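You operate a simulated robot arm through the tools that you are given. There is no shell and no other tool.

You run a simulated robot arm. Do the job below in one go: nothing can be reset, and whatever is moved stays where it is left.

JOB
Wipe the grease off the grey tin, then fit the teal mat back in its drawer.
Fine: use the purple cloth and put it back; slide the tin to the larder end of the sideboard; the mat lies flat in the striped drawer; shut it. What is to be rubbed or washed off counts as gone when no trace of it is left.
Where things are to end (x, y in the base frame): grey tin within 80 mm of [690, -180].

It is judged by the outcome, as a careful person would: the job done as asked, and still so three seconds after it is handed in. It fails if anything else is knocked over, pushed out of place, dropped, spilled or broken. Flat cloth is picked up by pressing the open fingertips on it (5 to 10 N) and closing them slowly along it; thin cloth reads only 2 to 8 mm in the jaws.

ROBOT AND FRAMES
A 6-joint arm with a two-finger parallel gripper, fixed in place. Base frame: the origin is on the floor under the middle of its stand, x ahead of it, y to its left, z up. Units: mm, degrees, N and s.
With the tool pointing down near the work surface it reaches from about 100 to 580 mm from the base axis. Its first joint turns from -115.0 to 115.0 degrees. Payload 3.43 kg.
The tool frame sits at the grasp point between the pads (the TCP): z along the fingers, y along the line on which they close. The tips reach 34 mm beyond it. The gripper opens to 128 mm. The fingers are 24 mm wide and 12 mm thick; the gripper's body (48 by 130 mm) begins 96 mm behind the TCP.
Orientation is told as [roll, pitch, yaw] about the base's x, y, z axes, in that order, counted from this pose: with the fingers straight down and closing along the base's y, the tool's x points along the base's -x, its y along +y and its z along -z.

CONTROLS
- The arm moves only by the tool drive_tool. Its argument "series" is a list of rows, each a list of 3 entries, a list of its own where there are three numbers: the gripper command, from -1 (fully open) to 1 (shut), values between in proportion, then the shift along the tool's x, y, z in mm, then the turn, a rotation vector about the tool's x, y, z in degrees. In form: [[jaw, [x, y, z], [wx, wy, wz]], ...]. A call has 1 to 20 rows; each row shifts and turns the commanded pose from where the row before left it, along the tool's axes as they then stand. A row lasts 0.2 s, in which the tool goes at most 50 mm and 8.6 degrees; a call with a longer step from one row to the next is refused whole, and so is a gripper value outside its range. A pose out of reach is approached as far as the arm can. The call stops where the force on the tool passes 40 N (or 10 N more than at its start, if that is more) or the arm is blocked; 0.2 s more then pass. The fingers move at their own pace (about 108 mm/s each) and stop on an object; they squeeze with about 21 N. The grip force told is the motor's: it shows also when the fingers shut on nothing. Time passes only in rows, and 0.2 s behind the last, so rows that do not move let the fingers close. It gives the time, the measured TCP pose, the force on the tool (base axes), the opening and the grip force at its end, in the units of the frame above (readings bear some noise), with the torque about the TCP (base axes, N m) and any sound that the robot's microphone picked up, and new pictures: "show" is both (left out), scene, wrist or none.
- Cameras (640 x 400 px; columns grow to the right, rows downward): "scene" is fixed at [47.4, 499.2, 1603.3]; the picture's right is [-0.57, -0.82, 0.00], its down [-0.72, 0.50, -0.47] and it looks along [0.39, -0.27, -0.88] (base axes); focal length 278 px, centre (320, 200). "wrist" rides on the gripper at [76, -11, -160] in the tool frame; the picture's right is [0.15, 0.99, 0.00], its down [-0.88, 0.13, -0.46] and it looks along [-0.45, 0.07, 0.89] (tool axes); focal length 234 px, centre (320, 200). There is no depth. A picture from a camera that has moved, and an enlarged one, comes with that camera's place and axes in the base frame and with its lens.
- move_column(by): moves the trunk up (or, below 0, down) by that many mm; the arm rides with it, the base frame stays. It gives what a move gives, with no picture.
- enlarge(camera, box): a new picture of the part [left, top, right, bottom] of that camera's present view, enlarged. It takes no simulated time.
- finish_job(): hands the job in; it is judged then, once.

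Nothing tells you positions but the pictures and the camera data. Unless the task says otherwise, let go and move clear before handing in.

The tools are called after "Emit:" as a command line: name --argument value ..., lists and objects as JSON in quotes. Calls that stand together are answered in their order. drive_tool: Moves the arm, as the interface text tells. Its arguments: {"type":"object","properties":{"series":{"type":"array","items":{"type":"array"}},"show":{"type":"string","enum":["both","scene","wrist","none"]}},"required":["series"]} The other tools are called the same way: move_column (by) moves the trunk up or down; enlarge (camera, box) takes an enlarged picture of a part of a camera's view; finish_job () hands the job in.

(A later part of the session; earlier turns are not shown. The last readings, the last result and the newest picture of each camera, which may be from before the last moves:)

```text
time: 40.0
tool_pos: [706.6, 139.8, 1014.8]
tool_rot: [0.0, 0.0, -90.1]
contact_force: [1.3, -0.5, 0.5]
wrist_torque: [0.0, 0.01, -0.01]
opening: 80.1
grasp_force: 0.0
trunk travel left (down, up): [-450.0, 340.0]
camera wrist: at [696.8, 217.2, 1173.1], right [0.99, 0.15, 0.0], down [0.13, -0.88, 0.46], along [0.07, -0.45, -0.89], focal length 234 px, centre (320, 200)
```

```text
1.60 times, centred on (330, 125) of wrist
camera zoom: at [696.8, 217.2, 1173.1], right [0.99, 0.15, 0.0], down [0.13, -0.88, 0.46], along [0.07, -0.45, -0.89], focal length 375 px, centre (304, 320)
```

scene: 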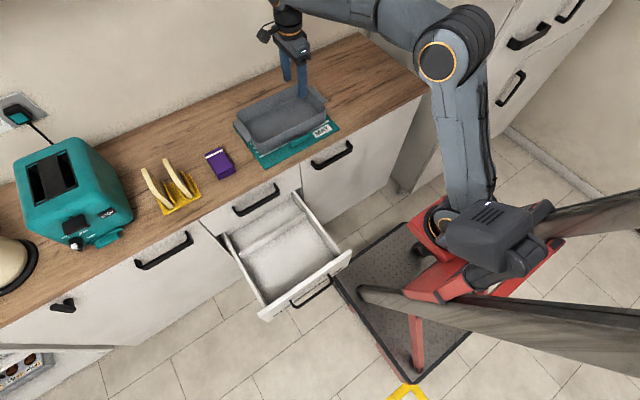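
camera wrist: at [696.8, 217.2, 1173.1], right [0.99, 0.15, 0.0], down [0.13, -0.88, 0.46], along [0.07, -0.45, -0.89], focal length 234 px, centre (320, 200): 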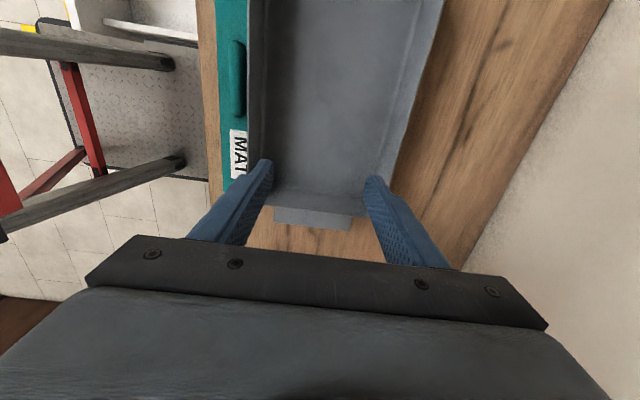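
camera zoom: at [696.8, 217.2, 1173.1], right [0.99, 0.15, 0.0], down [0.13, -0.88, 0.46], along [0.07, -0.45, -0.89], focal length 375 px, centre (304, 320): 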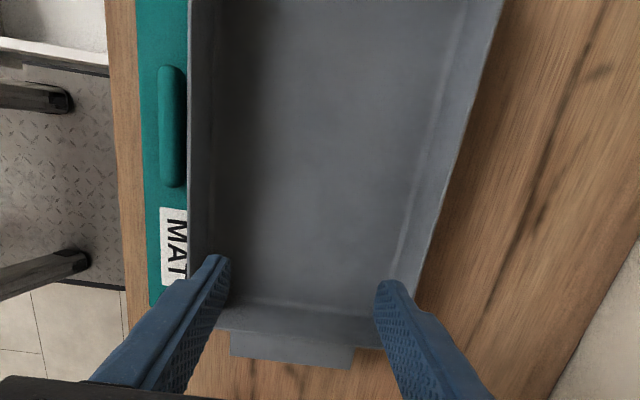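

The floor is clean, and the wall to push is near y = 72–75. I'll lower the fingertips inside the tin, clear of the floor, and begin the push gently.

Emit:
drive_tool --series '[[-0.25, [0, 4, 40], [0, 0, 0]], [-0.25, [0, 0, 40], [0, 0, 0]], [-0.25, [0, 0, 24], [0, 0, 0]], [-0.25, [-20, 0, 0], [0, 0, 0]], [-0.25, [-20, 0, 0], [0, 0, 0]], [-0.25, [-8, 0, 0], [0, 0, 0]], [-0.25, [-5, 0, 0], [0, 0, 0]], [-0.25, [0, 0, 0], [0, 0, 0]]]' --show "both"

```text
time: 41.8
tool_pos: [711.0, 87.3, 909.6]
tool_rot: [0.0, 0.1, -89.9]
contact_force: [-0.2, -0.7, -1.2]
wrist_torque: [0.01, 0.0, 0.02]
opening: 80.1
grasp_force: 0.1
trunk travel left (down, up): [-450.0, 340.0]
camera wrist: at [701.0, 164.1, 1068.5], right [0.99, 0.15, 0.0], down [0.13, -0.88, 0.46], along [0.07, -0.45, -0.89], focal length 234 px, centre (320, 200)
```

scene: 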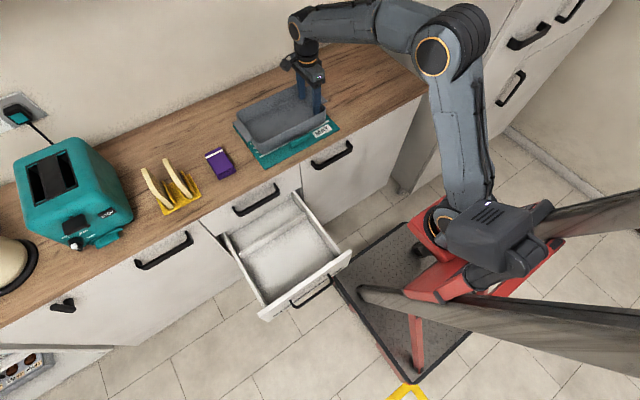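
wrist: 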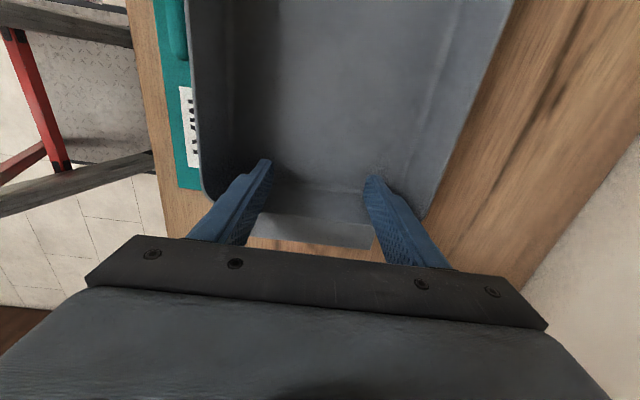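

The fingertips are inside the tin, just short of the -y wall. I'll push slowly and watch the force.

Emit:
drive_tool --series '[[-0.25, [-5, 0, 0], [0, 0, 0]], [-0.25, [-6, 0, 0], [0, 0, 0]], [-0.25, [-8, 0, 0], [0, 0, 0]], [-0.25, [-8, 0, 0], [0, 0, 0]], [-0.25, [-8, 0, 0], [0, 0, 0]], [-0.25, [-8, 0, 0], [0, 0, 0]]]' --show "both"

```text
time: 43.1
tool_pos: [711.7, 44.4, 909.8]
tool_rot: [-0.1, 0.1, -90.0]
contact_force: [-0.9, 2.1, -0.5]
wrist_torque: [0.02, 0.04, -0.12]
opening: 79.6
grasp_force: 0.1
trunk travel left (down, up): [-450.0, 340.0]
camera wrist: at [701.0, 121.4, 1069.3], right [0.99, 0.15, 0.0], down [0.13, -0.88, 0.46], along [0.07, -0.45, -0.89], focal length 234 px, centre (320, 200)
```

scene: 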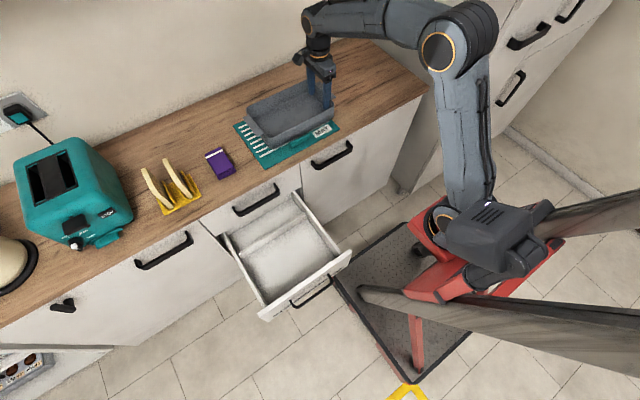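
wrist: 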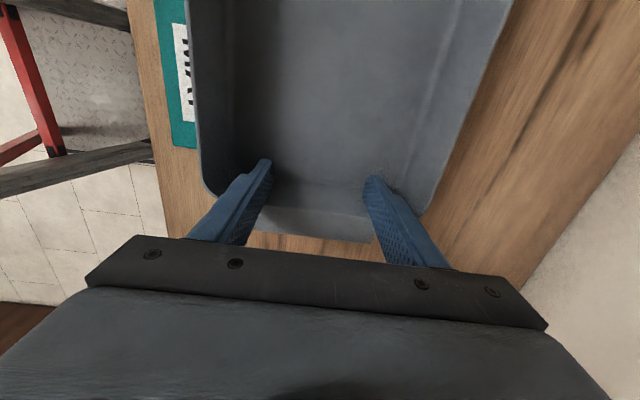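

The tin slides smoothly at about 2 N and the mat stays put. I'll keep pushing.

Emit:
drive_tool --series '[[-0.25, [-10, 0, 0], [0, 0, 0]], [-0.25, [-13, 0, 0], [0, 0, 0]], [-0.25, [-13, 0, 0], [0, 0, 0]], [-0.25, [-13, 0, 0], [0, 0, 0]], [-0.25, [-13, 0, 0], [0, 0, 0]], [-0.25, [-13, 0, 0], [0, 0, 0]], [-0.25, [-13, 0, 0], [0, 0, 0]], [-0.25, [-13, 0, 0], [0, 0, 0]], [-0.25, [-13, 0, 0], [0, 0, 0]], [-0.25, [-13, 0, 0], [0, 0, 0]], [-0.25, [-13, 0, 0], [0, 0, 0]], [-0.25, [-13, 0, 0], [0, 0, 0]], [-0.25, [-8, 0, 0], [0, 0, 0]], [-0.25, [-4, 0, 0], [0, 0, 0]]]' --show "both"

```text
time: 46.1
tool_pos: [710.3, -120.8, 909.8]
tool_rot: [0.1, 0.0, -89.9]
contact_force: [0.0, 3.2, 1.9]
wrist_torque: [0.06, 0.02, 0.0]
opening: 80.1
grasp_force: 0.0
trunk travel left (down, up): [-450.0, 340.0]
camera wrist: at [701.1, -43.8, 1069.2], right [0.99, 0.15, 0.0], down [0.13, -0.88, 0.46], along [0.07, -0.45, -0.89], focal length 234 px, centre (320, 200)
```

scene: 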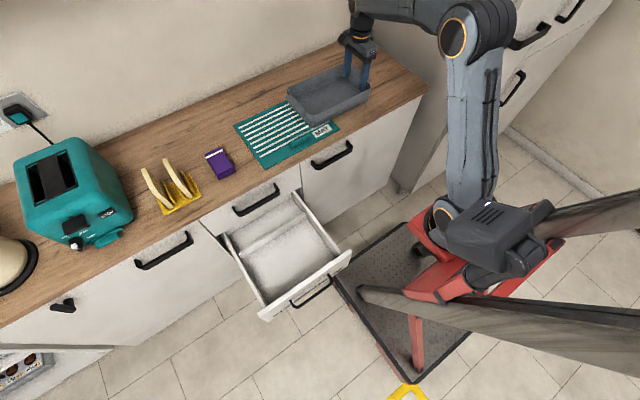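
wrist: 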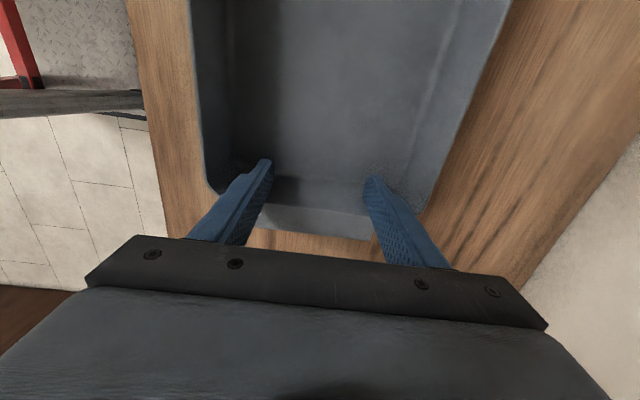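

The tin is gliding straight and the mat hasn't moved. About 155 mm remain to put the tin's centre near y = -168.

Emit:
drive_tool --series '[[-0.25, [-10, 0, 0], [0, 0, 0]], [-0.25, [-13, 0, 0], [0, 0, 0]], [-0.25, [-13, 0, 0], [0, 0, 0]], [-0.25, [-13, 0, 0], [0, 0, 0]], [-0.25, [-13, 0, 0], [0, 0, 0]], [-0.25, [-13, 0, 0], [0, 0, 0]], [-0.25, [-13, 0, 0], [0, 0, 0]], [-0.25, [-13, 0, 0], [0, 0, 0]], [-0.25, [-12, 0, 0], [0, 0, 0]], [-0.25, [-8, 0, 0], [0, 0, 0]], [-0.25, [-4, 0, 0], [0, 0, 0]]]' --show "both"

```text
time: 48.5
tool_pos: [711.6, -246.8, 908.6]
tool_rot: [0.0, 0.0, -90.1]
contact_force: [0.0, 1.6, 0.6]
wrist_torque: [0.04, -0.01, -0.11]
opening: 79.8
grasp_force: 0.1
trunk travel left (down, up): [-450.0, 340.0]
camera wrist: at [701.3, -169.1, 1068.7], right [0.99, 0.15, 0.0], down [0.13, -0.88, 0.46], along [0.07, -0.45, -0.89], focal length 234 px, centre (320, 200)
```

scene: 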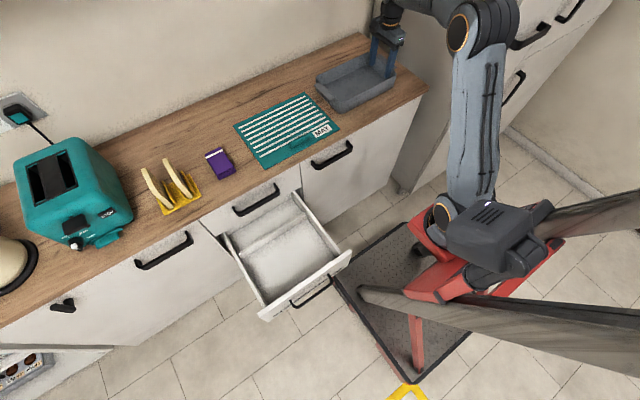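
wrist: 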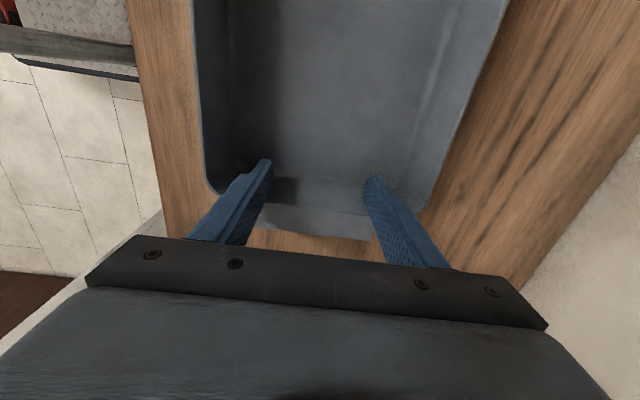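

The tin centre is now near y = -136. I'll check clearance to the larder before the last bit.

Emit:
enlarge --camera "scene" --box '[300, 0, 480, 130]'

```text
3.08 times, centred on (390, 65) of scene
camera zoom: at [47.4, 499.2, 1603.3], right [-0.57, -0.82, 0.0], down [-0.72, 0.5, -0.47], along [0.39, -0.27, -0.88], focal length 854 px, centre (105, 615)
```

zoom: 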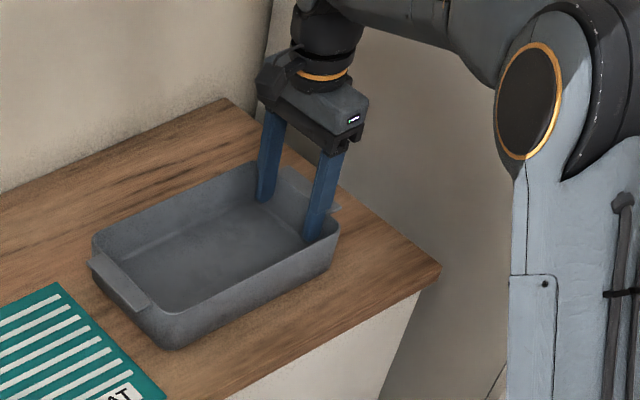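

Clearance to the larder is good. I'll push the last 38 mm, ending gently.

Emit:
drive_tool --series '[[-0.25, [-8, 0, 0], [0, 0, 0]], [-0.25, [-8, 0, 0], [0, 0, 0]], [-0.25, [-8, 0, 0], [0, 0, 0]], [-0.25, [-7, 0, 0], [0, 0, 0]], [-0.25, [-4, 0, 0], [0, 0, 0]], [-0.25, [-3, 0, 0], [0, 0, 0]], [-0.25, [0, 0, 0], [0, 0, 0]]]' --show "none"

Emit:
drive_tool --series '[[-0.25, [8, 0, 0], [0, 0, 0]], [-0.25, [8, 0, 0], [0, 0, 0]], [-0.25, [10, 0, 0], [0, 0, 0]], [-0.25, [0, 0, -30], [0, 0, 0]], [-0.25, [0, 0, -45], [0, 0, 0]], [-0.25, [0, 0, -45], [0, 0, 0]], [-0.25, [40, 0, 0], [0, 0, 0]], [-0.25, [45, 0, 0], [0, 0, 0]], [-0.25, [45, 0, 0], [0, 0, 0]], [-0.25, [45, 0, 0], [0, 0, 0]], [-0.25, [0, 0, 0], [0, 0, 0]]]' --show "both"

```text
time: 50.1
tool_pos: [712.0, -283.9, 910.6]
tool_rot: [0.0, 0.1, -90.0]
contact_force: [0.2, 2.1, 1.2]
wrist_torque: [0.03, 0.04, -0.05]
opening: 80.2
grasp_force: 0.0
trunk travel left (down, up): [-450.0, 340.0]
```

```text
time: 52.5
tool_pos: [711.3, -81.7, 1029.8]
tool_rot: [0.0, 0.0, -90.1]
contact_force: [-0.2, -0.3, 0.1]
wrist_torque: [0.01, -0.02, 0.02]
opening: 79.9
grasp_force: 0.0
trunk travel left (down, up): [-450.0, 340.0]
camera wrist: at [700.8, -3.9, 1188.9], right [0.99, 0.15, 0.0], down [0.13, -0.88, 0.46], along [0.07, -0.45, -0.89], focal length 234 px, centre (320, 200)
```

scene: 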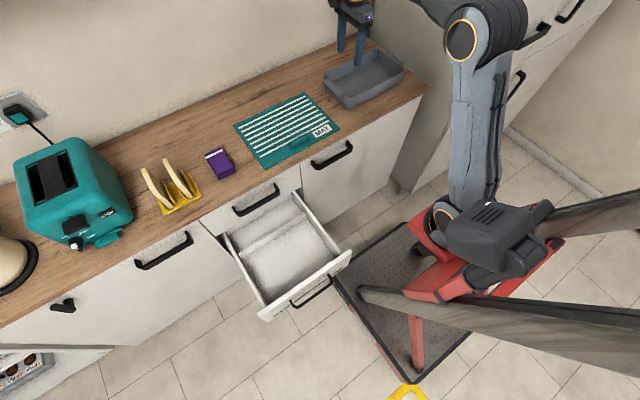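
wrist: 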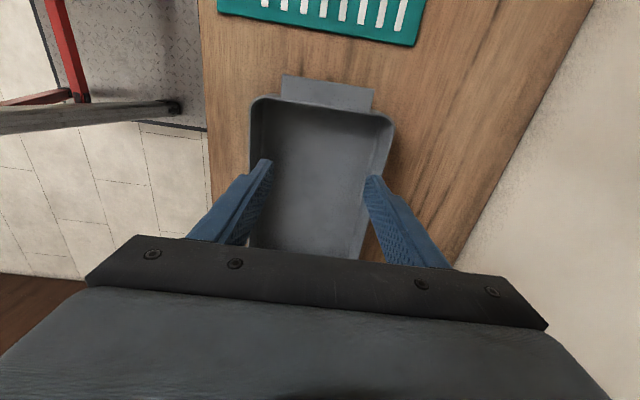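

The tin now stands with its centre near (711, -157), about 30 mm from the target, and the mat hasn't moved. Next I'll pull back, turn the gripper to yaw 0, and get above the open drawer to inspect it and the drawer fronts.

Emit:
drive_tool --series '[[-0.25, [20, -40, 0], [0, 0, 0]], [-0.25, [20, -45, 0], [0, 0, 0]], [-0.25, [20, -45, 0], [0, 0, 0]], [-0.25, [20, -45, 0], [0, 0, 0]], [-0.25, [20, -45, 0], [0, 0, 0]], [-0.25, [20, -45, 0], [0, 0, 0]], [-0.25, [20, -45, 0], [0, 0, 0]], [-0.25, [20, -40, 0], [0, 0, 0]], [-0.25, [0, 0, 0], [0, 0, -8]], [-0.25, [0, 0, 0], [0, 0, -8]], [-0.25, [0, 0, 0], [0, 0, -8]], [-0.25, [0, 0, 0], [0, 0, -8]], [-0.25, [0, 0, 0], [0, 0, -8]], [-0.25, [0, 0, 0], [0, 0, -8]], [-0.25, [0, 0, 0], [0, 0, -8]], [-0.25, [0, 0, 0], [0, 0, -8]], [-0.25, [0, 0, 0], [0, 0, -8]], [-0.25, [0, 0, 0], [0, 0, -8]], [-0.25, [0, 0, 0], [0, 0, -8]], [-0.25, [0, 0, 0], [0, 0, -2]]]' --show "none"

Emit:
drive_tool --series '[[-0.25, [10, 45, 0], [0, 0, 0]], [-0.25, [10, 45, 0], [0, 0, 0]], [-0.25, [10, 45, 0], [0, 0, 0]], [-0.25, [10, 45, 0], [0, 0, 0]], [-0.25, [10, 45, 0], [0, 0, 0]], [-0.25, [10, 45, 0], [0, 0, 0]], [-0.25, [10, 45, 0], [0, 0, 0]], [-0.25, [10, 10, 0], [0, 0, 0]], [-0.25, [0, 0, 0], [0, 0, 0]]]' --show "both"

```text
time: 56.8
tool_pos: [405.8, 88.5, 1021.3]
tool_rot: [-0.1, 0.1, 0.3]
contact_force: [0.3, 0.1, 0.2]
wrist_torque: [0.0, -0.01, -0.02]
opening: 79.6
grasp_force: 0.0
out of reach, approached as far as the arm can: row 7, 8
trunk travel left (down, up): [-450.0, 340.0]
```

```text
time: 58.8
tool_pos: [325.8, 413.3, 1021.6]
tool_rot: [0.0, 0.0, 0.1]
contact_force: [-0.3, -0.4, 0.4]
wrist_torque: [-0.01, -0.02, 0.0]
opening: 79.7
grasp_force: 0.0
trunk travel left (down, up): [-450.0, 340.0]
camera wrist: at [250.3, 403.2, 1181.2], right [-0.15, 0.99, 0.0], down [0.88, 0.13, 0.46], along [0.45, 0.07, -0.89], focal length 234 px, centre (320, 200)
```

scene: 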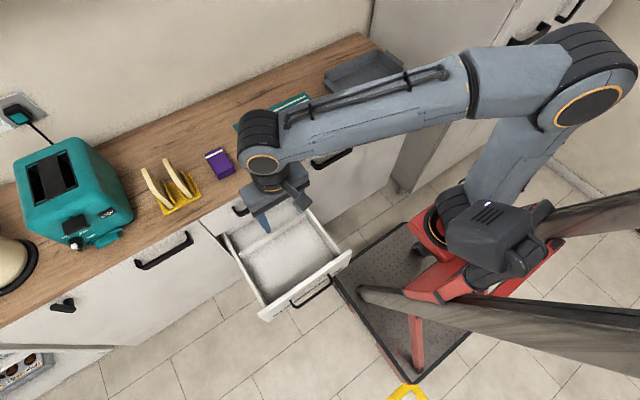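
wrist: 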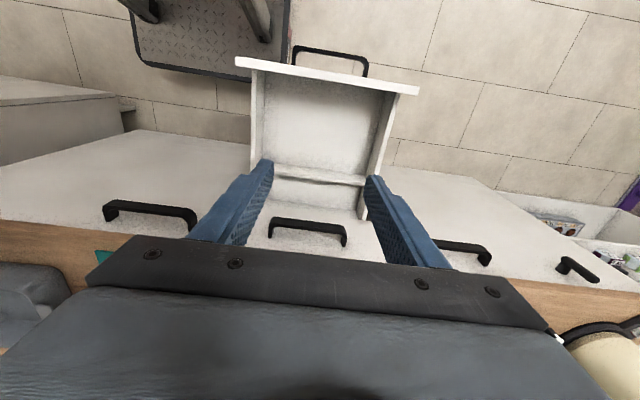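

I can see the open drawer from above. I'll zoom in on it in both cameras to check for stripes and measure the inside.

Emit:
enlarge --camera "scene" --box '[220, 190, 360, 330]'

Emit:
enlarge --camera "wrist" --box '[220, 40, 440, 250]'

```text
2.86 times, centred on (290, 260) of scene
camera zoom: at [47.4, 499.2, 1603.3], right [-0.57, -0.82, 0.0], down [-0.72, 0.5, -0.47], along [0.39, -0.27, -0.88], focal length 793 px, centre (406, 29)
```

zoom: 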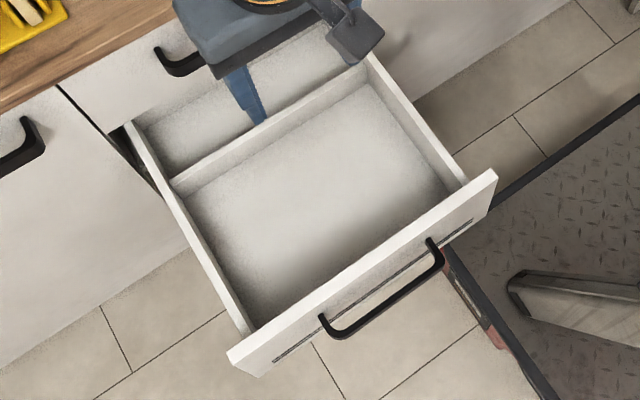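

```text
1.90 times, centred on (330, 145) of wrist
camera zoom: at [250.3, 403.2, 1181.2], right [-0.15, 0.99, 0.0], down [0.88, 0.13, 0.46], along [0.45, 0.07, -0.89], focal length 446 px, centre (301, 305)
```

zoom: 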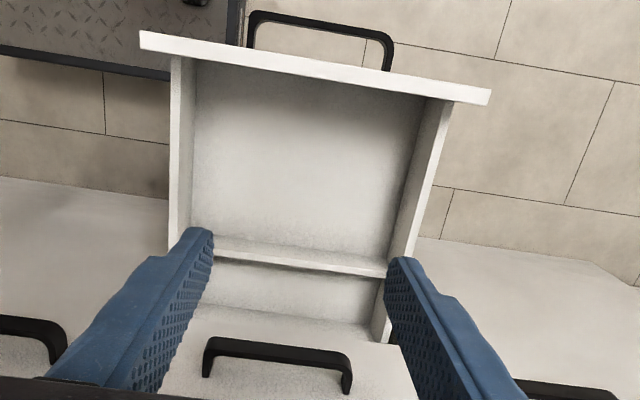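

The open drawer's front carries thin dark stripe lines and the closed fronts look plain, so this is the striped drawer. It has a large front compartment and a divider. Now I'll measure the bare mat.

Emit:
enlarge --camera "scene" --box '[225, 85, 355, 175]'

Emit:
drive_tool --series '[[-0.25, [-10, 0, 30], [0, 0, 0]], [-0.25, [-10, 0, 40], [0, 0, 0]], [-0.25, [-10, 0, 40], [0, 0, 0]], [-0.25, [0, 0, 0], [0, 0, 0]]]' --show "both"

```text
4.44 times, centred on (290, 130) of scene
camera zoom: at [47.4, 499.2, 1603.3], right [-0.57, -0.82, 0.0], down [-0.72, 0.5, -0.47], along [0.39, -0.27, -0.88], focal length 1234 px, centre (453, 511)
```

zoom: 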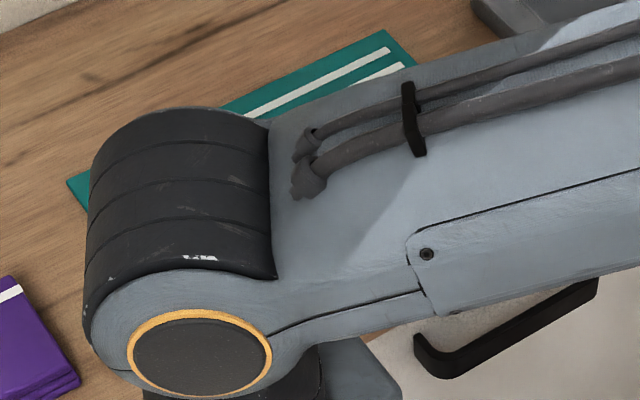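

```text
time: 59.8
tool_pos: [355.8, 413.2, 911.7]
tool_rot: [-0.1, 0.0, 0.0]
contact_force: [0.0, -0.3, 0.1]
wrist_torque: [0.02, -0.06, 0.02]
opening: 79.7
grasp_force: 0.0
trunk travel left (down, up): [-450.0, 340.0]
camera wrist: at [280.3, 403.5, 1069.9], right [-0.15, 0.99, 0.0], down [0.88, 0.13, 0.46], along [0.45, 0.07, -0.89], focal length 234 px, centre (320, 200)
```

scene: 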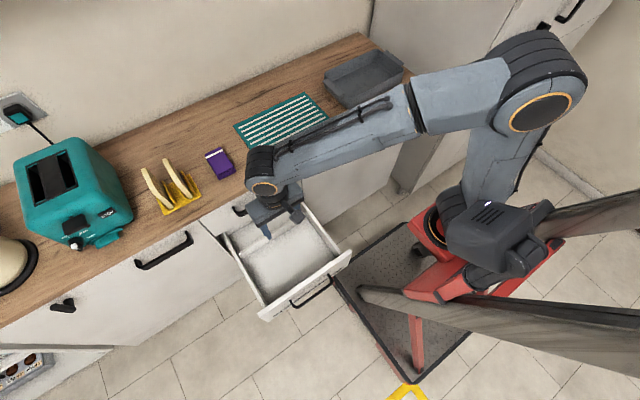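
wrist: 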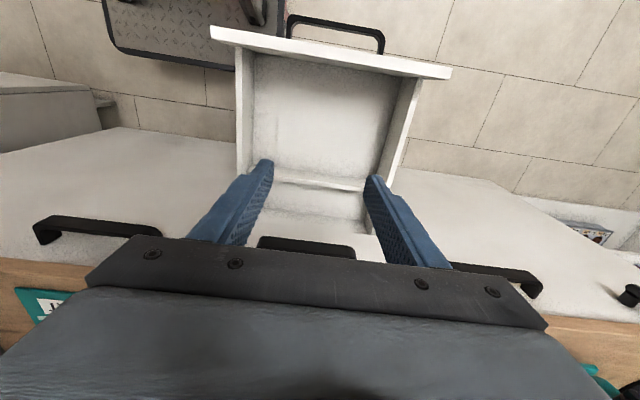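

Emit:
enlarge --camera "wrist" --box '[200, 10, 470, 260]'

Emit:
drive_tool --series '[[-0.25, [0, 40, 30], [0, 0, 0]], [-0.25, [0, 40, 40], [0, 0, 0]], [-0.25, [0, 40, 0], [0, 0, 0]], [-0.25, [0, 0, 0], [0, 0, 0]]]' --show "wrist"

Emit:
enlarge --camera "wrist" --box '[100, 0, 450, 260]'

```text
1.60 times, centred on (335, 135) of wrist
camera zoom: at [280.3, 403.5, 1069.9], right [-0.15, 0.99, 0.0], down [0.88, 0.13, 0.46], along [0.45, 0.07, -0.89], focal length 375 px, centre (296, 304)
```

zoom: 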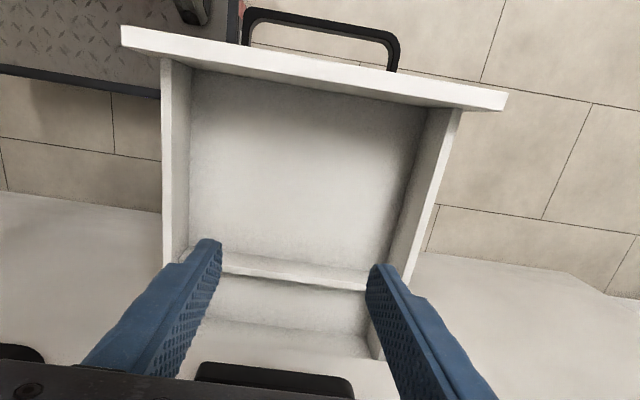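

```text
refused: row 2 steps farther than a row can; nothing moved
```

```text
1.54 times, centred on (275, 130) of wrist
camera zoom: at [280.3, 403.5, 1069.9], right [-0.15, 0.99, 0.0], down [0.88, 0.13, 0.46], along [0.45, 0.07, -0.89], focal length 360 px, centre (389, 308)
```

zoom: 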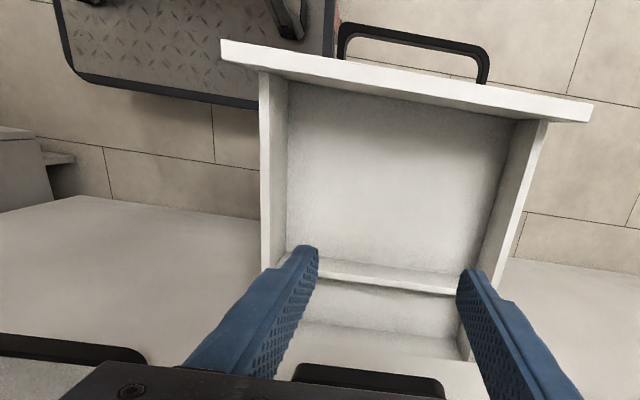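

The drawer floor is near z = 500. Its front compartment is about 318 × 240 mm against a 303 × 228 mm mat, so the fit is close. The mat has a grip bar about 80 mm long near (603, 203). I'll rise and look at that bar and the bare mat up close.

Emit:
drive_tool --series '[[-0.5, [0, 0, -45], [0, 0, 0]], [-0.5, [0, 0, -45], [0, 0, 0]], [-0.5, [-20, -35, -10], [0, 0, 0]], [-0.5, [-25, -40, 0], [0, 0, 0]], [-0.5, [-25, -40, 0], [0, 0, 0]], [-0.5, [-25, -40, 0], [0, 0, 0]], [-0.5, [-25, -40, 0], [0, 0, 0]], [-0.5, [-25, -15, 0], [0, 0, 0]], [-0.5, [-25, 0, 0], [0, 0, 0]], [-0.5, [-25, 0, 0], [0, 0, 0]], [-0.5, [0, 0, 0], [0, 0, 0]]]' --show "both"

Emit:
enlarge --camera "wrist" --box '[190, 40, 510, 240]'

Emit:
enlarge --camera "scene" --box '[225, 85, 355, 175]'

```text
time: 62.1
tool_pos: [551.2, 203.5, 1012.2]
tool_rot: [0.0, 0.0, 0.0]
contact_force: [-0.1, -0.1, 0.7]
wrist_torque: [0.0, -0.01, 0.02]
opening: 96.0
grasp_force: 0.1
trunk travel left (down, up): [-450.0, 340.0]
camera wrist: at [476.2, 193.8, 1170.7], right [-0.15, 0.99, 0.0], down [0.88, 0.13, 0.46], along [0.45, 0.07, -0.89], focal length 234 px, centre (320, 200)
```

scene: 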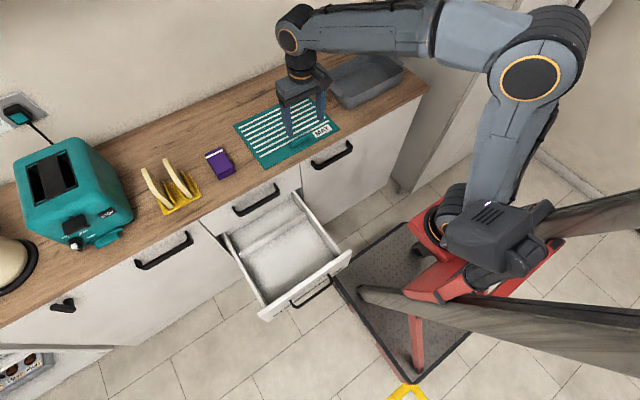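
wrist: 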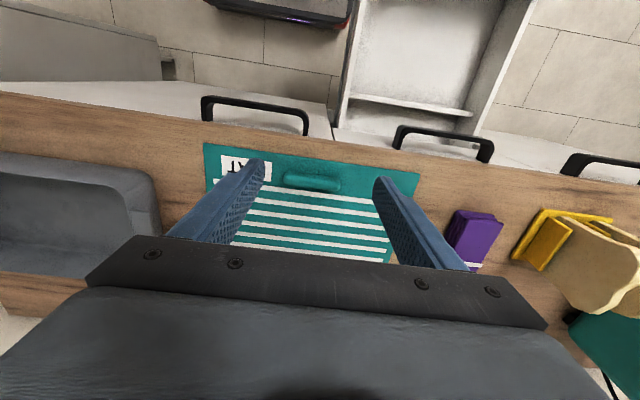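

```text
2.00 times, centred on (350, 140) of wrist
camera zoom: at [476.2, 193.8, 1170.7], right [-0.15, 0.99, 0.0], down [0.88, 0.13, 0.46], along [0.45, 0.07, -0.89], focal length 468 px, centre (260, 320)
```

zoom: 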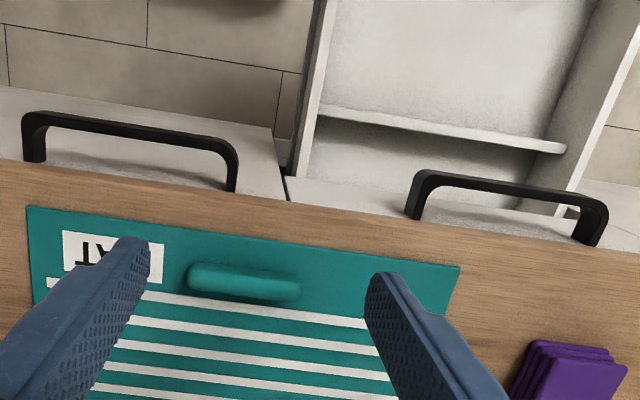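

```text
4.44 times, centred on (290, 130) of scene
camera zoom: at [47.4, 499.2, 1603.3], right [-0.57, -0.82, 0.0], down [-0.72, 0.5, -0.47], along [0.39, -0.27, -0.88], focal length 1234 px, centre (453, 511)
```

zoom: 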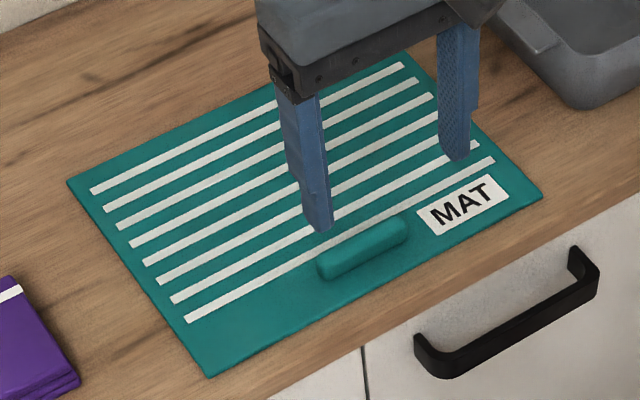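

The mat spans x 572–802, y 50–353. Its bar is near (601, 201), about 77 mm long and about 17 mm high. I'll grip the bar by its two ends (closing along y), which keeps the slim side of the gripper toward the drawer's front panel later.

Emit:
drive_tool --series '[[-0.6, [-25, -1, 20], [0, 0, 0]], [-0.6, [-25, -1, 30], [0, 0, 0]], [-0.6, [0, 0, 30], [0, 0, 0]], [-0.6, [0, 0, 20], [0, 0, 0]], [-0.6, [0, 0, 10], [0, 0, 0]], [-0.6, [0, 0, 0], [0, 0, 0]]]' --show "both"

Emit:
enlarge --camera "wrist" --box '[210, 60, 430, 240]'

Emit:
enlarge --camera "scene" --box '[230, 80, 350, 175]'

```text
time: 63.5
tool_pos: [601.9, 199.8, 902.0]
tool_rot: [0.0, -0.1, 0.0]
contact_force: [0.8, 0.2, 0.3]
wrist_torque: [0.02, -0.01, 0.03]
opening: 102.7
grasp_force: 0.0
trunk travel left (down, up): [-450.0, 340.0]
camera wrist: at [526.4, 190.9, 1061.2], right [-0.15, 0.99, 0.0], down [0.88, 0.13, 0.46], along [0.45, 0.07, -0.89], focal length 234 px, centre (320, 200)
```

scene: 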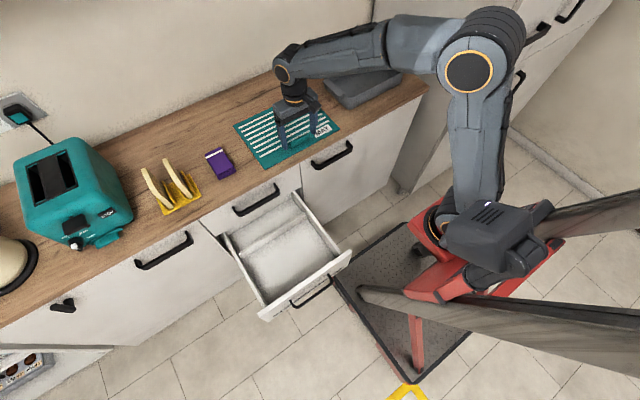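
wrist: 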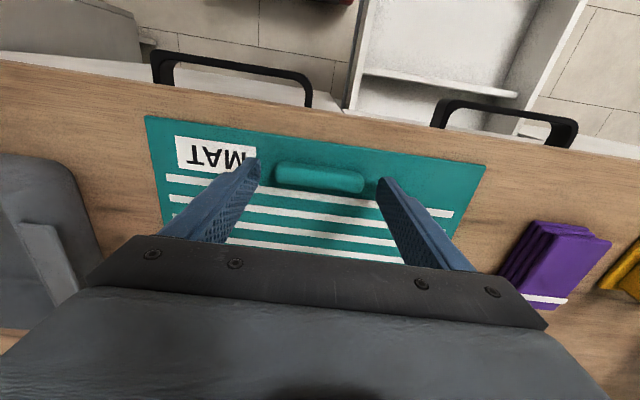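

```text
2.22 times, centred on (320, 150) of wrist
camera zoom: at [526.4, 190.9, 1061.2], right [-0.15, 0.99, 0.0], down [0.88, 0.13, 0.46], along [0.45, 0.07, -0.89], focal length 520 px, centre (320, 311)
```

zoom: 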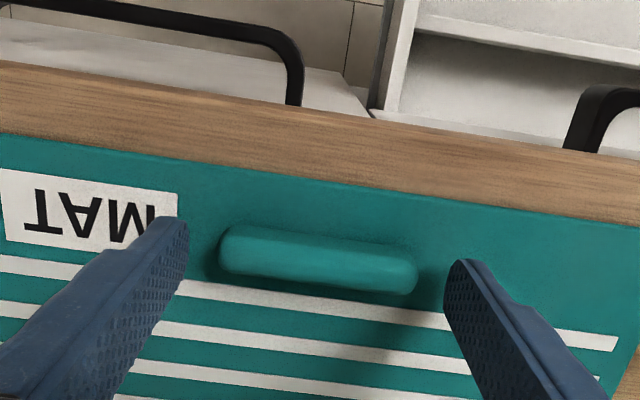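

```text
4.21 times, centred on (290, 128) of scene
camera zoom: at [47.4, 499.2, 1603.3], right [-0.57, -0.82, 0.0], down [-0.72, 0.5, -0.47], along [0.39, -0.27, -0.88], focal length 1169 px, centre (446, 505)
```

zoom: 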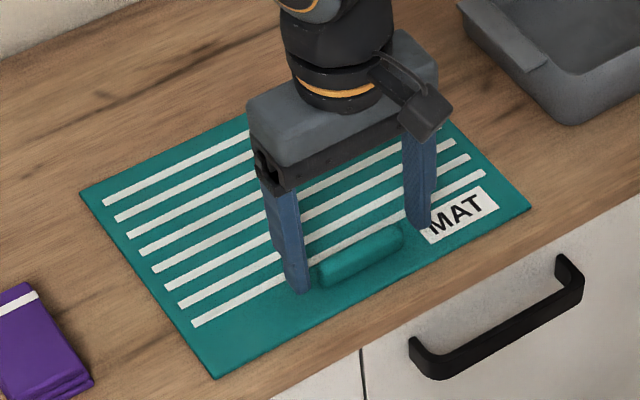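

The fingers straddle the bar with about 11 mm to spare each side. I'll lower to just above the mat surface.

Emit:
drive_tool --series '[[-0.6, [0, 2.5, 5], [0, 0, 0]], [-0.6, [0, 0, 2], [0, 0, 0]], [-0.6, [0, 0, 1], [0, 0, 0]], [-0.6, [0, 0, 0], [0, 0, 0]]]' --show "none"

Emit:
drive_tool --series '[[-0.6, [0, 0, 1], [0, 0, 0]], [-0.6, [0, 0, 1], [0, 0, 0]], [-0.6, [0, 0, 0], [0, 0, 0]]]' --show "none"

```text
time: 64.5
tool_pos: [600.8, 203.8, 894.5]
tool_rot: [0.0, 0.0, 0.0]
contact_force: [-0.4, 0.5, -0.7]
wrist_torque: [0.03, -0.01, 0.01]
opening: 102.3
grasp_force: 0.0
trunk travel left (down, up): [-450.0, 340.0]
```

```text
time: 65.3
tool_pos: [600.4, 203.7, 891.6]
tool_rot: [0.0, 0.0, -0.1]
contact_force: [-1.0, -0.6, 0.7]
wrist_torque: [-0.01, 0.01, -0.02]
opening: 102.3
grasp_force: 0.0
trunk travel left (down, up): [-450.0, 340.0]
```

Emit:
drive_tool --series '[[-0.6, [0, 0, 1], [0, 0, 0]], [-0.6, [0, 0, 0.7], [0, 0, 0]], [-0.6, [0, 0, 0], [0, 0, 0]]]' --show "none"

```text
time: 66.2
tool_pos: [599.5, 204.1, 890.3]
tool_rot: [0.0, -0.1, 0.0]
contact_force: [0.0, -0.6, -1.1]
wrist_torque: [0.0, -0.02, -0.02]
opening: 102.4
grasp_force: 0.1
trunk travel left (down, up): [-450.0, 340.0]
```

Emit:
drive_tool --series '[[-0.6, [0, -0.5, 1], [0, 0, 0]], [-0.6, [0, 0, 0], [0, 0, 0]]]' --show "none"

```text
time: 66.8
tool_pos: [600.9, 204.5, 889.4]
tool_rot: [0.0, 0.0, 0.0]
contact_force: [0.0, -0.9, -0.5]
wrist_torque: [0.03, 0.02, -0.02]
opening: 102.2
grasp_force: 0.0
trunk travel left (down, up): [-450.0, 340.0]
```

The tips are at about the mat's surface level with the bar between them. I'll close slowly on the bar ends.

Emit:
drive_tool --series '[[-0.4, [0, 0, 0], [0, 0, 0]], [-0.3, [0, 0, 0], [0, 0, 0]], [-0.2, [0, 0, 0], [0, 0, 0]], [-0.1, [0, 0, 0], [0, 0, 0]], [0.1, [0, 0, 0], [0, 0, 0]], [0.1, [0, 0, 0], [0, 0, 0]]]' --show "wrist"

Emit:
enlarge --camera "wrist" --box '[210, 60, 430, 240]'

```text
time: 68.2
tool_pos: [600.5, 202.2, 890.4]
tool_rot: [0.0, 0.0, 0.1]
contact_force: [0.3, -1.6, 0.1]
wrist_torque: [-0.12, 0.01, -0.19]
opening: 79.7
grasp_force: 21.0
trunk travel left (down, up): [-450.0, 340.0]
camera wrist: at [525.4, 193.2, 1048.8], right [-0.15, 0.99, 0.0], down [0.88, 0.13, 0.46], along [0.45, 0.07, -0.89], focal length 234 px, centre (320, 200)
```

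wrist: 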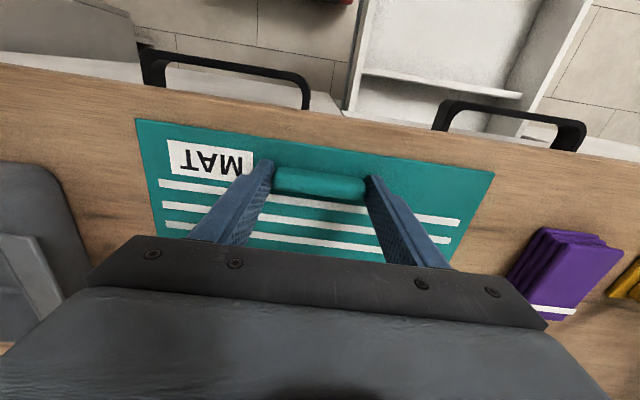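

```text
2.22 times, centred on (320, 150) of wrist
camera zoom: at [525.4, 193.2, 1048.8], right [-0.15, 0.99, 0.0], down [0.88, 0.13, 0.46], along [0.45, 0.07, -0.89], focal length 520 px, centre (320, 311)
```

zoom: 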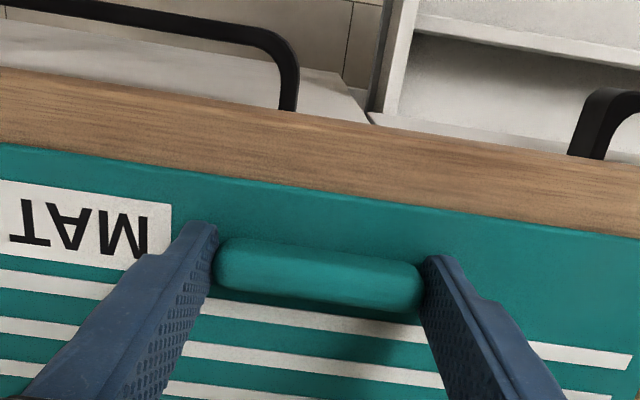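

The bar is gripped at 79.7 mm with 21 N. I'll lift a little and see how the mat behaves.

Emit:
drive_tool --series '[[0.2, [0, 0, -5], [0, 0, 0]], [0.2, [0, 0, -8], [0, 0, 0]], [0.2, [0, 0, -10], [0, 0, 0]], [0.2, [0, 0, -10], [0, 0, 0]], [0.2, [0, 0, 0], [0, 0, 0]]]' --show "both"

Emit:
enlarge --camera "scene" --box '[220, 70, 360, 180]'

```text
time: 69.3
tool_pos: [599.7, 203.6, 922.8]
tool_rot: [-0.1, -0.1, 0.0]
contact_force: [0.5, 0.2, -1.2]
wrist_torque: [0.02, 0.19, -0.01]
opening: 79.6
grasp_force: 20.7
trunk travel left (down, up): [-450.0, 340.0]
camera wrist: at [525.6, 193.5, 1081.9], right [-0.15, 0.99, 0.0], down [0.88, 0.13, 0.46], along [0.45, 0.07, -0.89], focal length 234 px, centre (320, 200)
```

scene: 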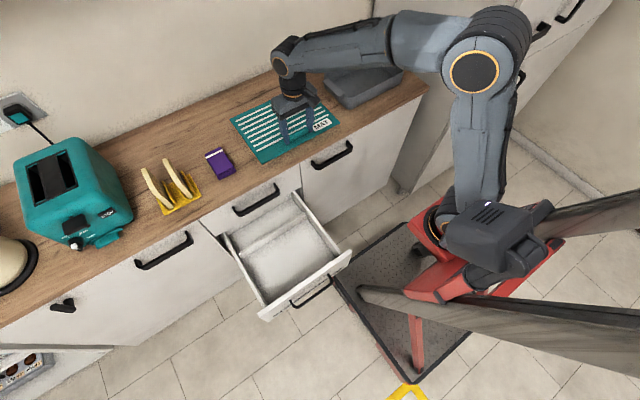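
wrist: 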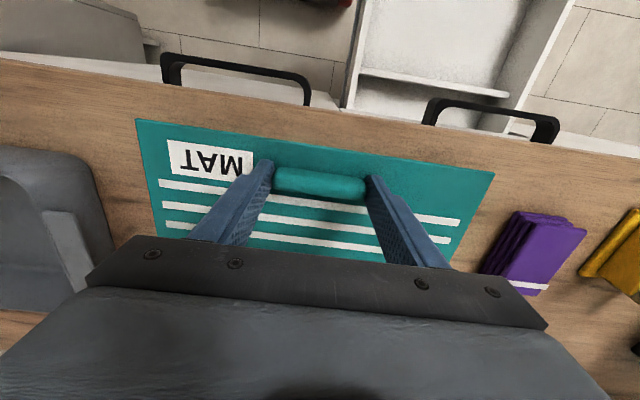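

```text
3.64 times, centred on (290, 125) of scene
camera zoom: at [47.4, 499.2, 1603.3], right [-0.57, -0.82, 0.0], down [-0.72, 0.5, -0.47], along [0.39, -0.27, -0.88], focal length 1010 px, centre (429, 473)
```

zoom: 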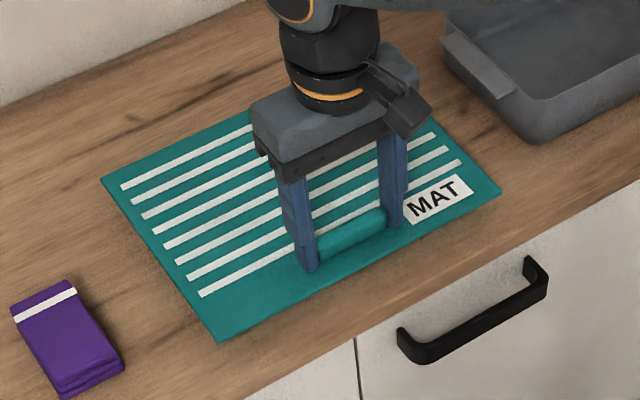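

The mat comes up level with the bar, held firmly (about 0.2 Nm of torque), with its picture unchanged relative to the camera. I'll raise it well clear and carry it diagonally back toward the drawer, keeping the arm out of its inner dead zone.

Emit:
drive_tool --series '[[0.2, [0, 0, -15], [0, 0, 0]], [0.2, [0, 0, -20], [0, 0, 0]], [0.2, [0, 0, -20], [0, 0, 0]], [0.2, [0, 0, -15], [0, 0, 0]], [0.2, [10, 5, 0], [0, 0, 0]], [0.2, [18, 12, 0], [0, 0, 0]], [0.2, [20, 14, 0], [0, 0, 0]], [0.2, [20, 14, 0], [0, 0, 0]], [0.2, [20, 14, 0], [0, 0, 0]], [0.2, [20, 14, 0], [0, 0, 0]], [0.2, [20, 14, 0], [0, 0, 0]], [0.2, [20, 14, 0], [0, 0, 0]], [0.2, [12, 8, 0], [0, 0, 0]], [0.2, [5, 3, 0], [0, 0, 0]], [0.2, [0, 0, 0], [0, 0, 0]]]' --show "both"

```text
time: 72.5
tool_pos: [434.4, 315.5, 992.5]
tool_rot: [0.0, 0.0, -0.1]
contact_force: [-0.5, 0.3, -2.5]
wrist_torque: [0.02, 0.16, -0.03]
opening: 79.7
grasp_force: 20.5
trunk travel left (down, up): [-450.0, 340.0]
camera wrist: at [360.0, 305.0, 1151.2], right [-0.15, 0.99, 0.0], down [0.88, 0.13, 0.46], along [0.45, 0.07, -0.89], focal length 234 px, centre (320, 200)
```

scene: 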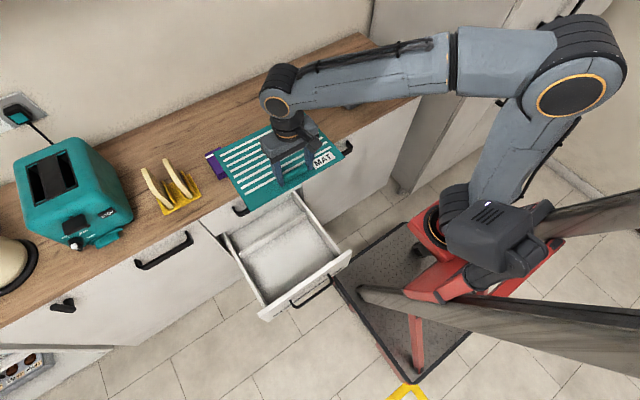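
wrist: 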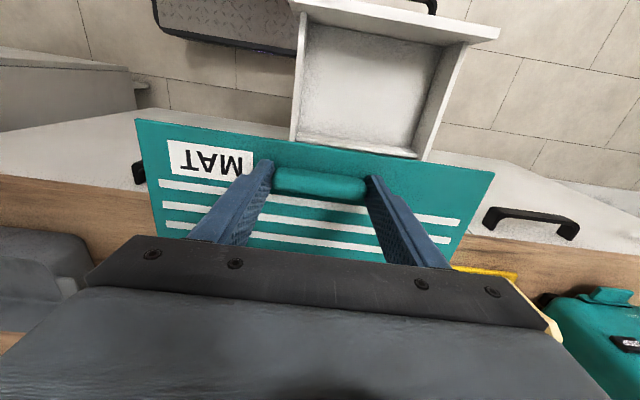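

The mat is level and secure. I'll continue the diagonal to bring the bar near (285, 420), above the drawer's front compartment.

Emit:
drive_tool --series '[[0.2, [10, 5, 0], [0, 0, 0]], [0.2, [18, 12, 0], [0, 0, 0]], [0.2, [20, 14, 0], [0, 0, 0]], [0.2, [20, 14, 0], [0, 0, 0]], [0.2, [20, 14, 0], [0, 0, 0]], [0.2, [20, 14, 0], [0, 0, 0]], [0.2, [18, 14, 0], [0, 0, 0]], [0.2, [14, 12, 0], [0, 0, 0]], [0.2, [8, 6, 0], [0, 0, 0]], [0.2, [0, 0, 0], [0, 0, 0]]]' --show "both"

```text
time: 74.8
tool_pos: [286.9, 419.9, 993.0]
tool_rot: [0.0, -0.1, 0.0]
contact_force: [0.0, 0.4, -2.1]
wrist_torque: [0.01, 0.18, 0.01]
opening: 80.0
grasp_force: 21.1
trunk travel left (down, up): [-450.0, 340.0]
camera wrist: at [211.9, 410.3, 1151.7], right [-0.15, 0.99, 0.0], down [0.88, 0.13, 0.46], along [0.45, 0.07, -0.89], focal length 234 px, centre (320, 200)
```

scene: 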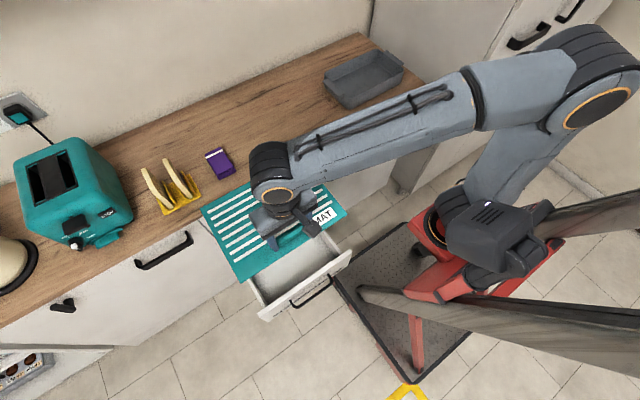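
wrist: 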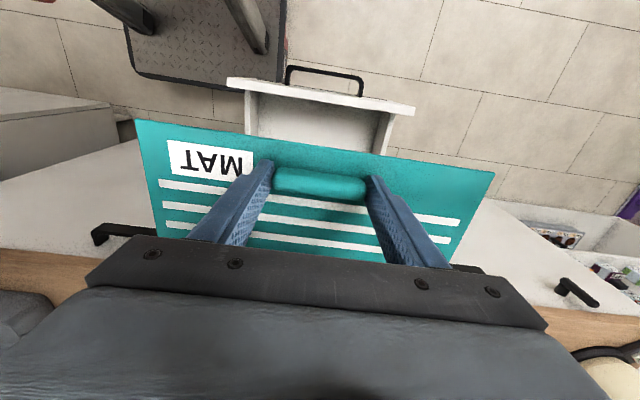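

The mat hangs level over the drawer. The closed upper drawer's handle sticks out to x ≈ 504 at z ≈ 776, so I'll shift back 20 mm first and then lower the trunk past it.

Emit:
drive_tool --series '[[0.2, [10, 0, 0], [0, 0, 0]], [0.2, [10, 0, 0], [0, 0, 0]], [0.2, [0, 0, 0], [0, 0, 0]]]' --show "none"

Emit:
move_column --by -120

Emit:
drive_tool --series '[[0.2, [0, 0, 0], [0, 0, 0]]]' --show "both"

```text
time: 75.5
tool_pos: [267.1, 420.4, 992.4]
tool_rot: [-0.1, 0.0, 0.1]
contact_force: [-0.6, -0.4, -2.8]
wrist_torque: [0.03, 0.2, -0.02]
opening: 79.8
grasp_force: 20.8
trunk travel left (down, up): [-450.0, 340.0]
```

```text
time: 77.0
tool_pos: [267.6, 420.6, 872.9]
tool_rot: [-0.1, 0.0, 0.2]
contact_force: [0.1, -0.6, -1.9]
wrist_torque: [-0.02, 0.19, 0.03]
opening: 79.8
grasp_force: 21.5
trunk travel left (down, up): [-330.0, 460.0]
```

```text
time: 77.5
tool_pos: [266.9, 419.8, 872.4]
tool_rot: [0.0, 0.0, 0.0]
contact_force: [0.6, 0.8, -2.3]
wrist_torque: [0.0, 0.19, -0.02]
opening: 79.6
grasp_force: 21.3
trunk travel left (down, up): [-330.0, 460.0]
camera wrist: at [192.2, 410.0, 1031.5], right [-0.15, 0.99, 0.0], down [0.88, 0.13, 0.46], along [0.45, 0.07, -0.89], focal length 234 px, centre (320, 200)
```

scene: 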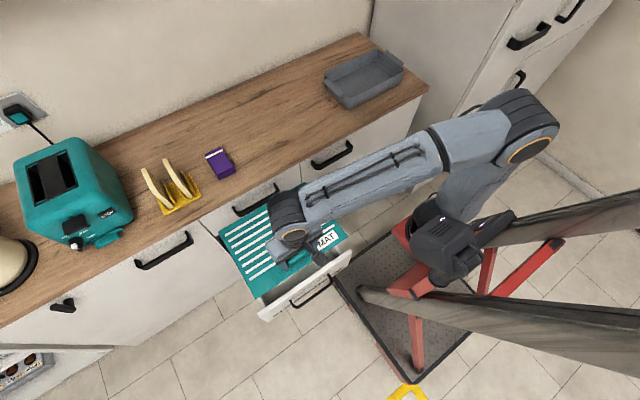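
wrist: 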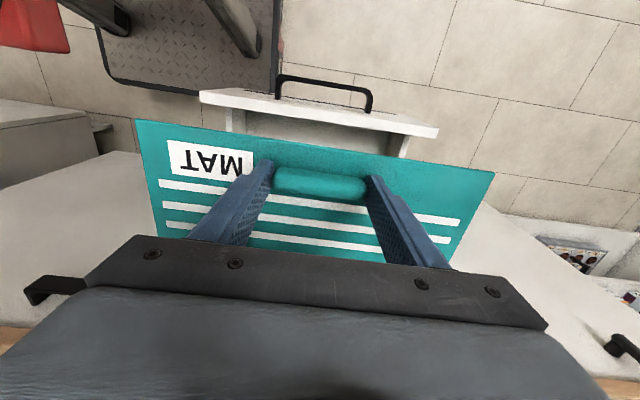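

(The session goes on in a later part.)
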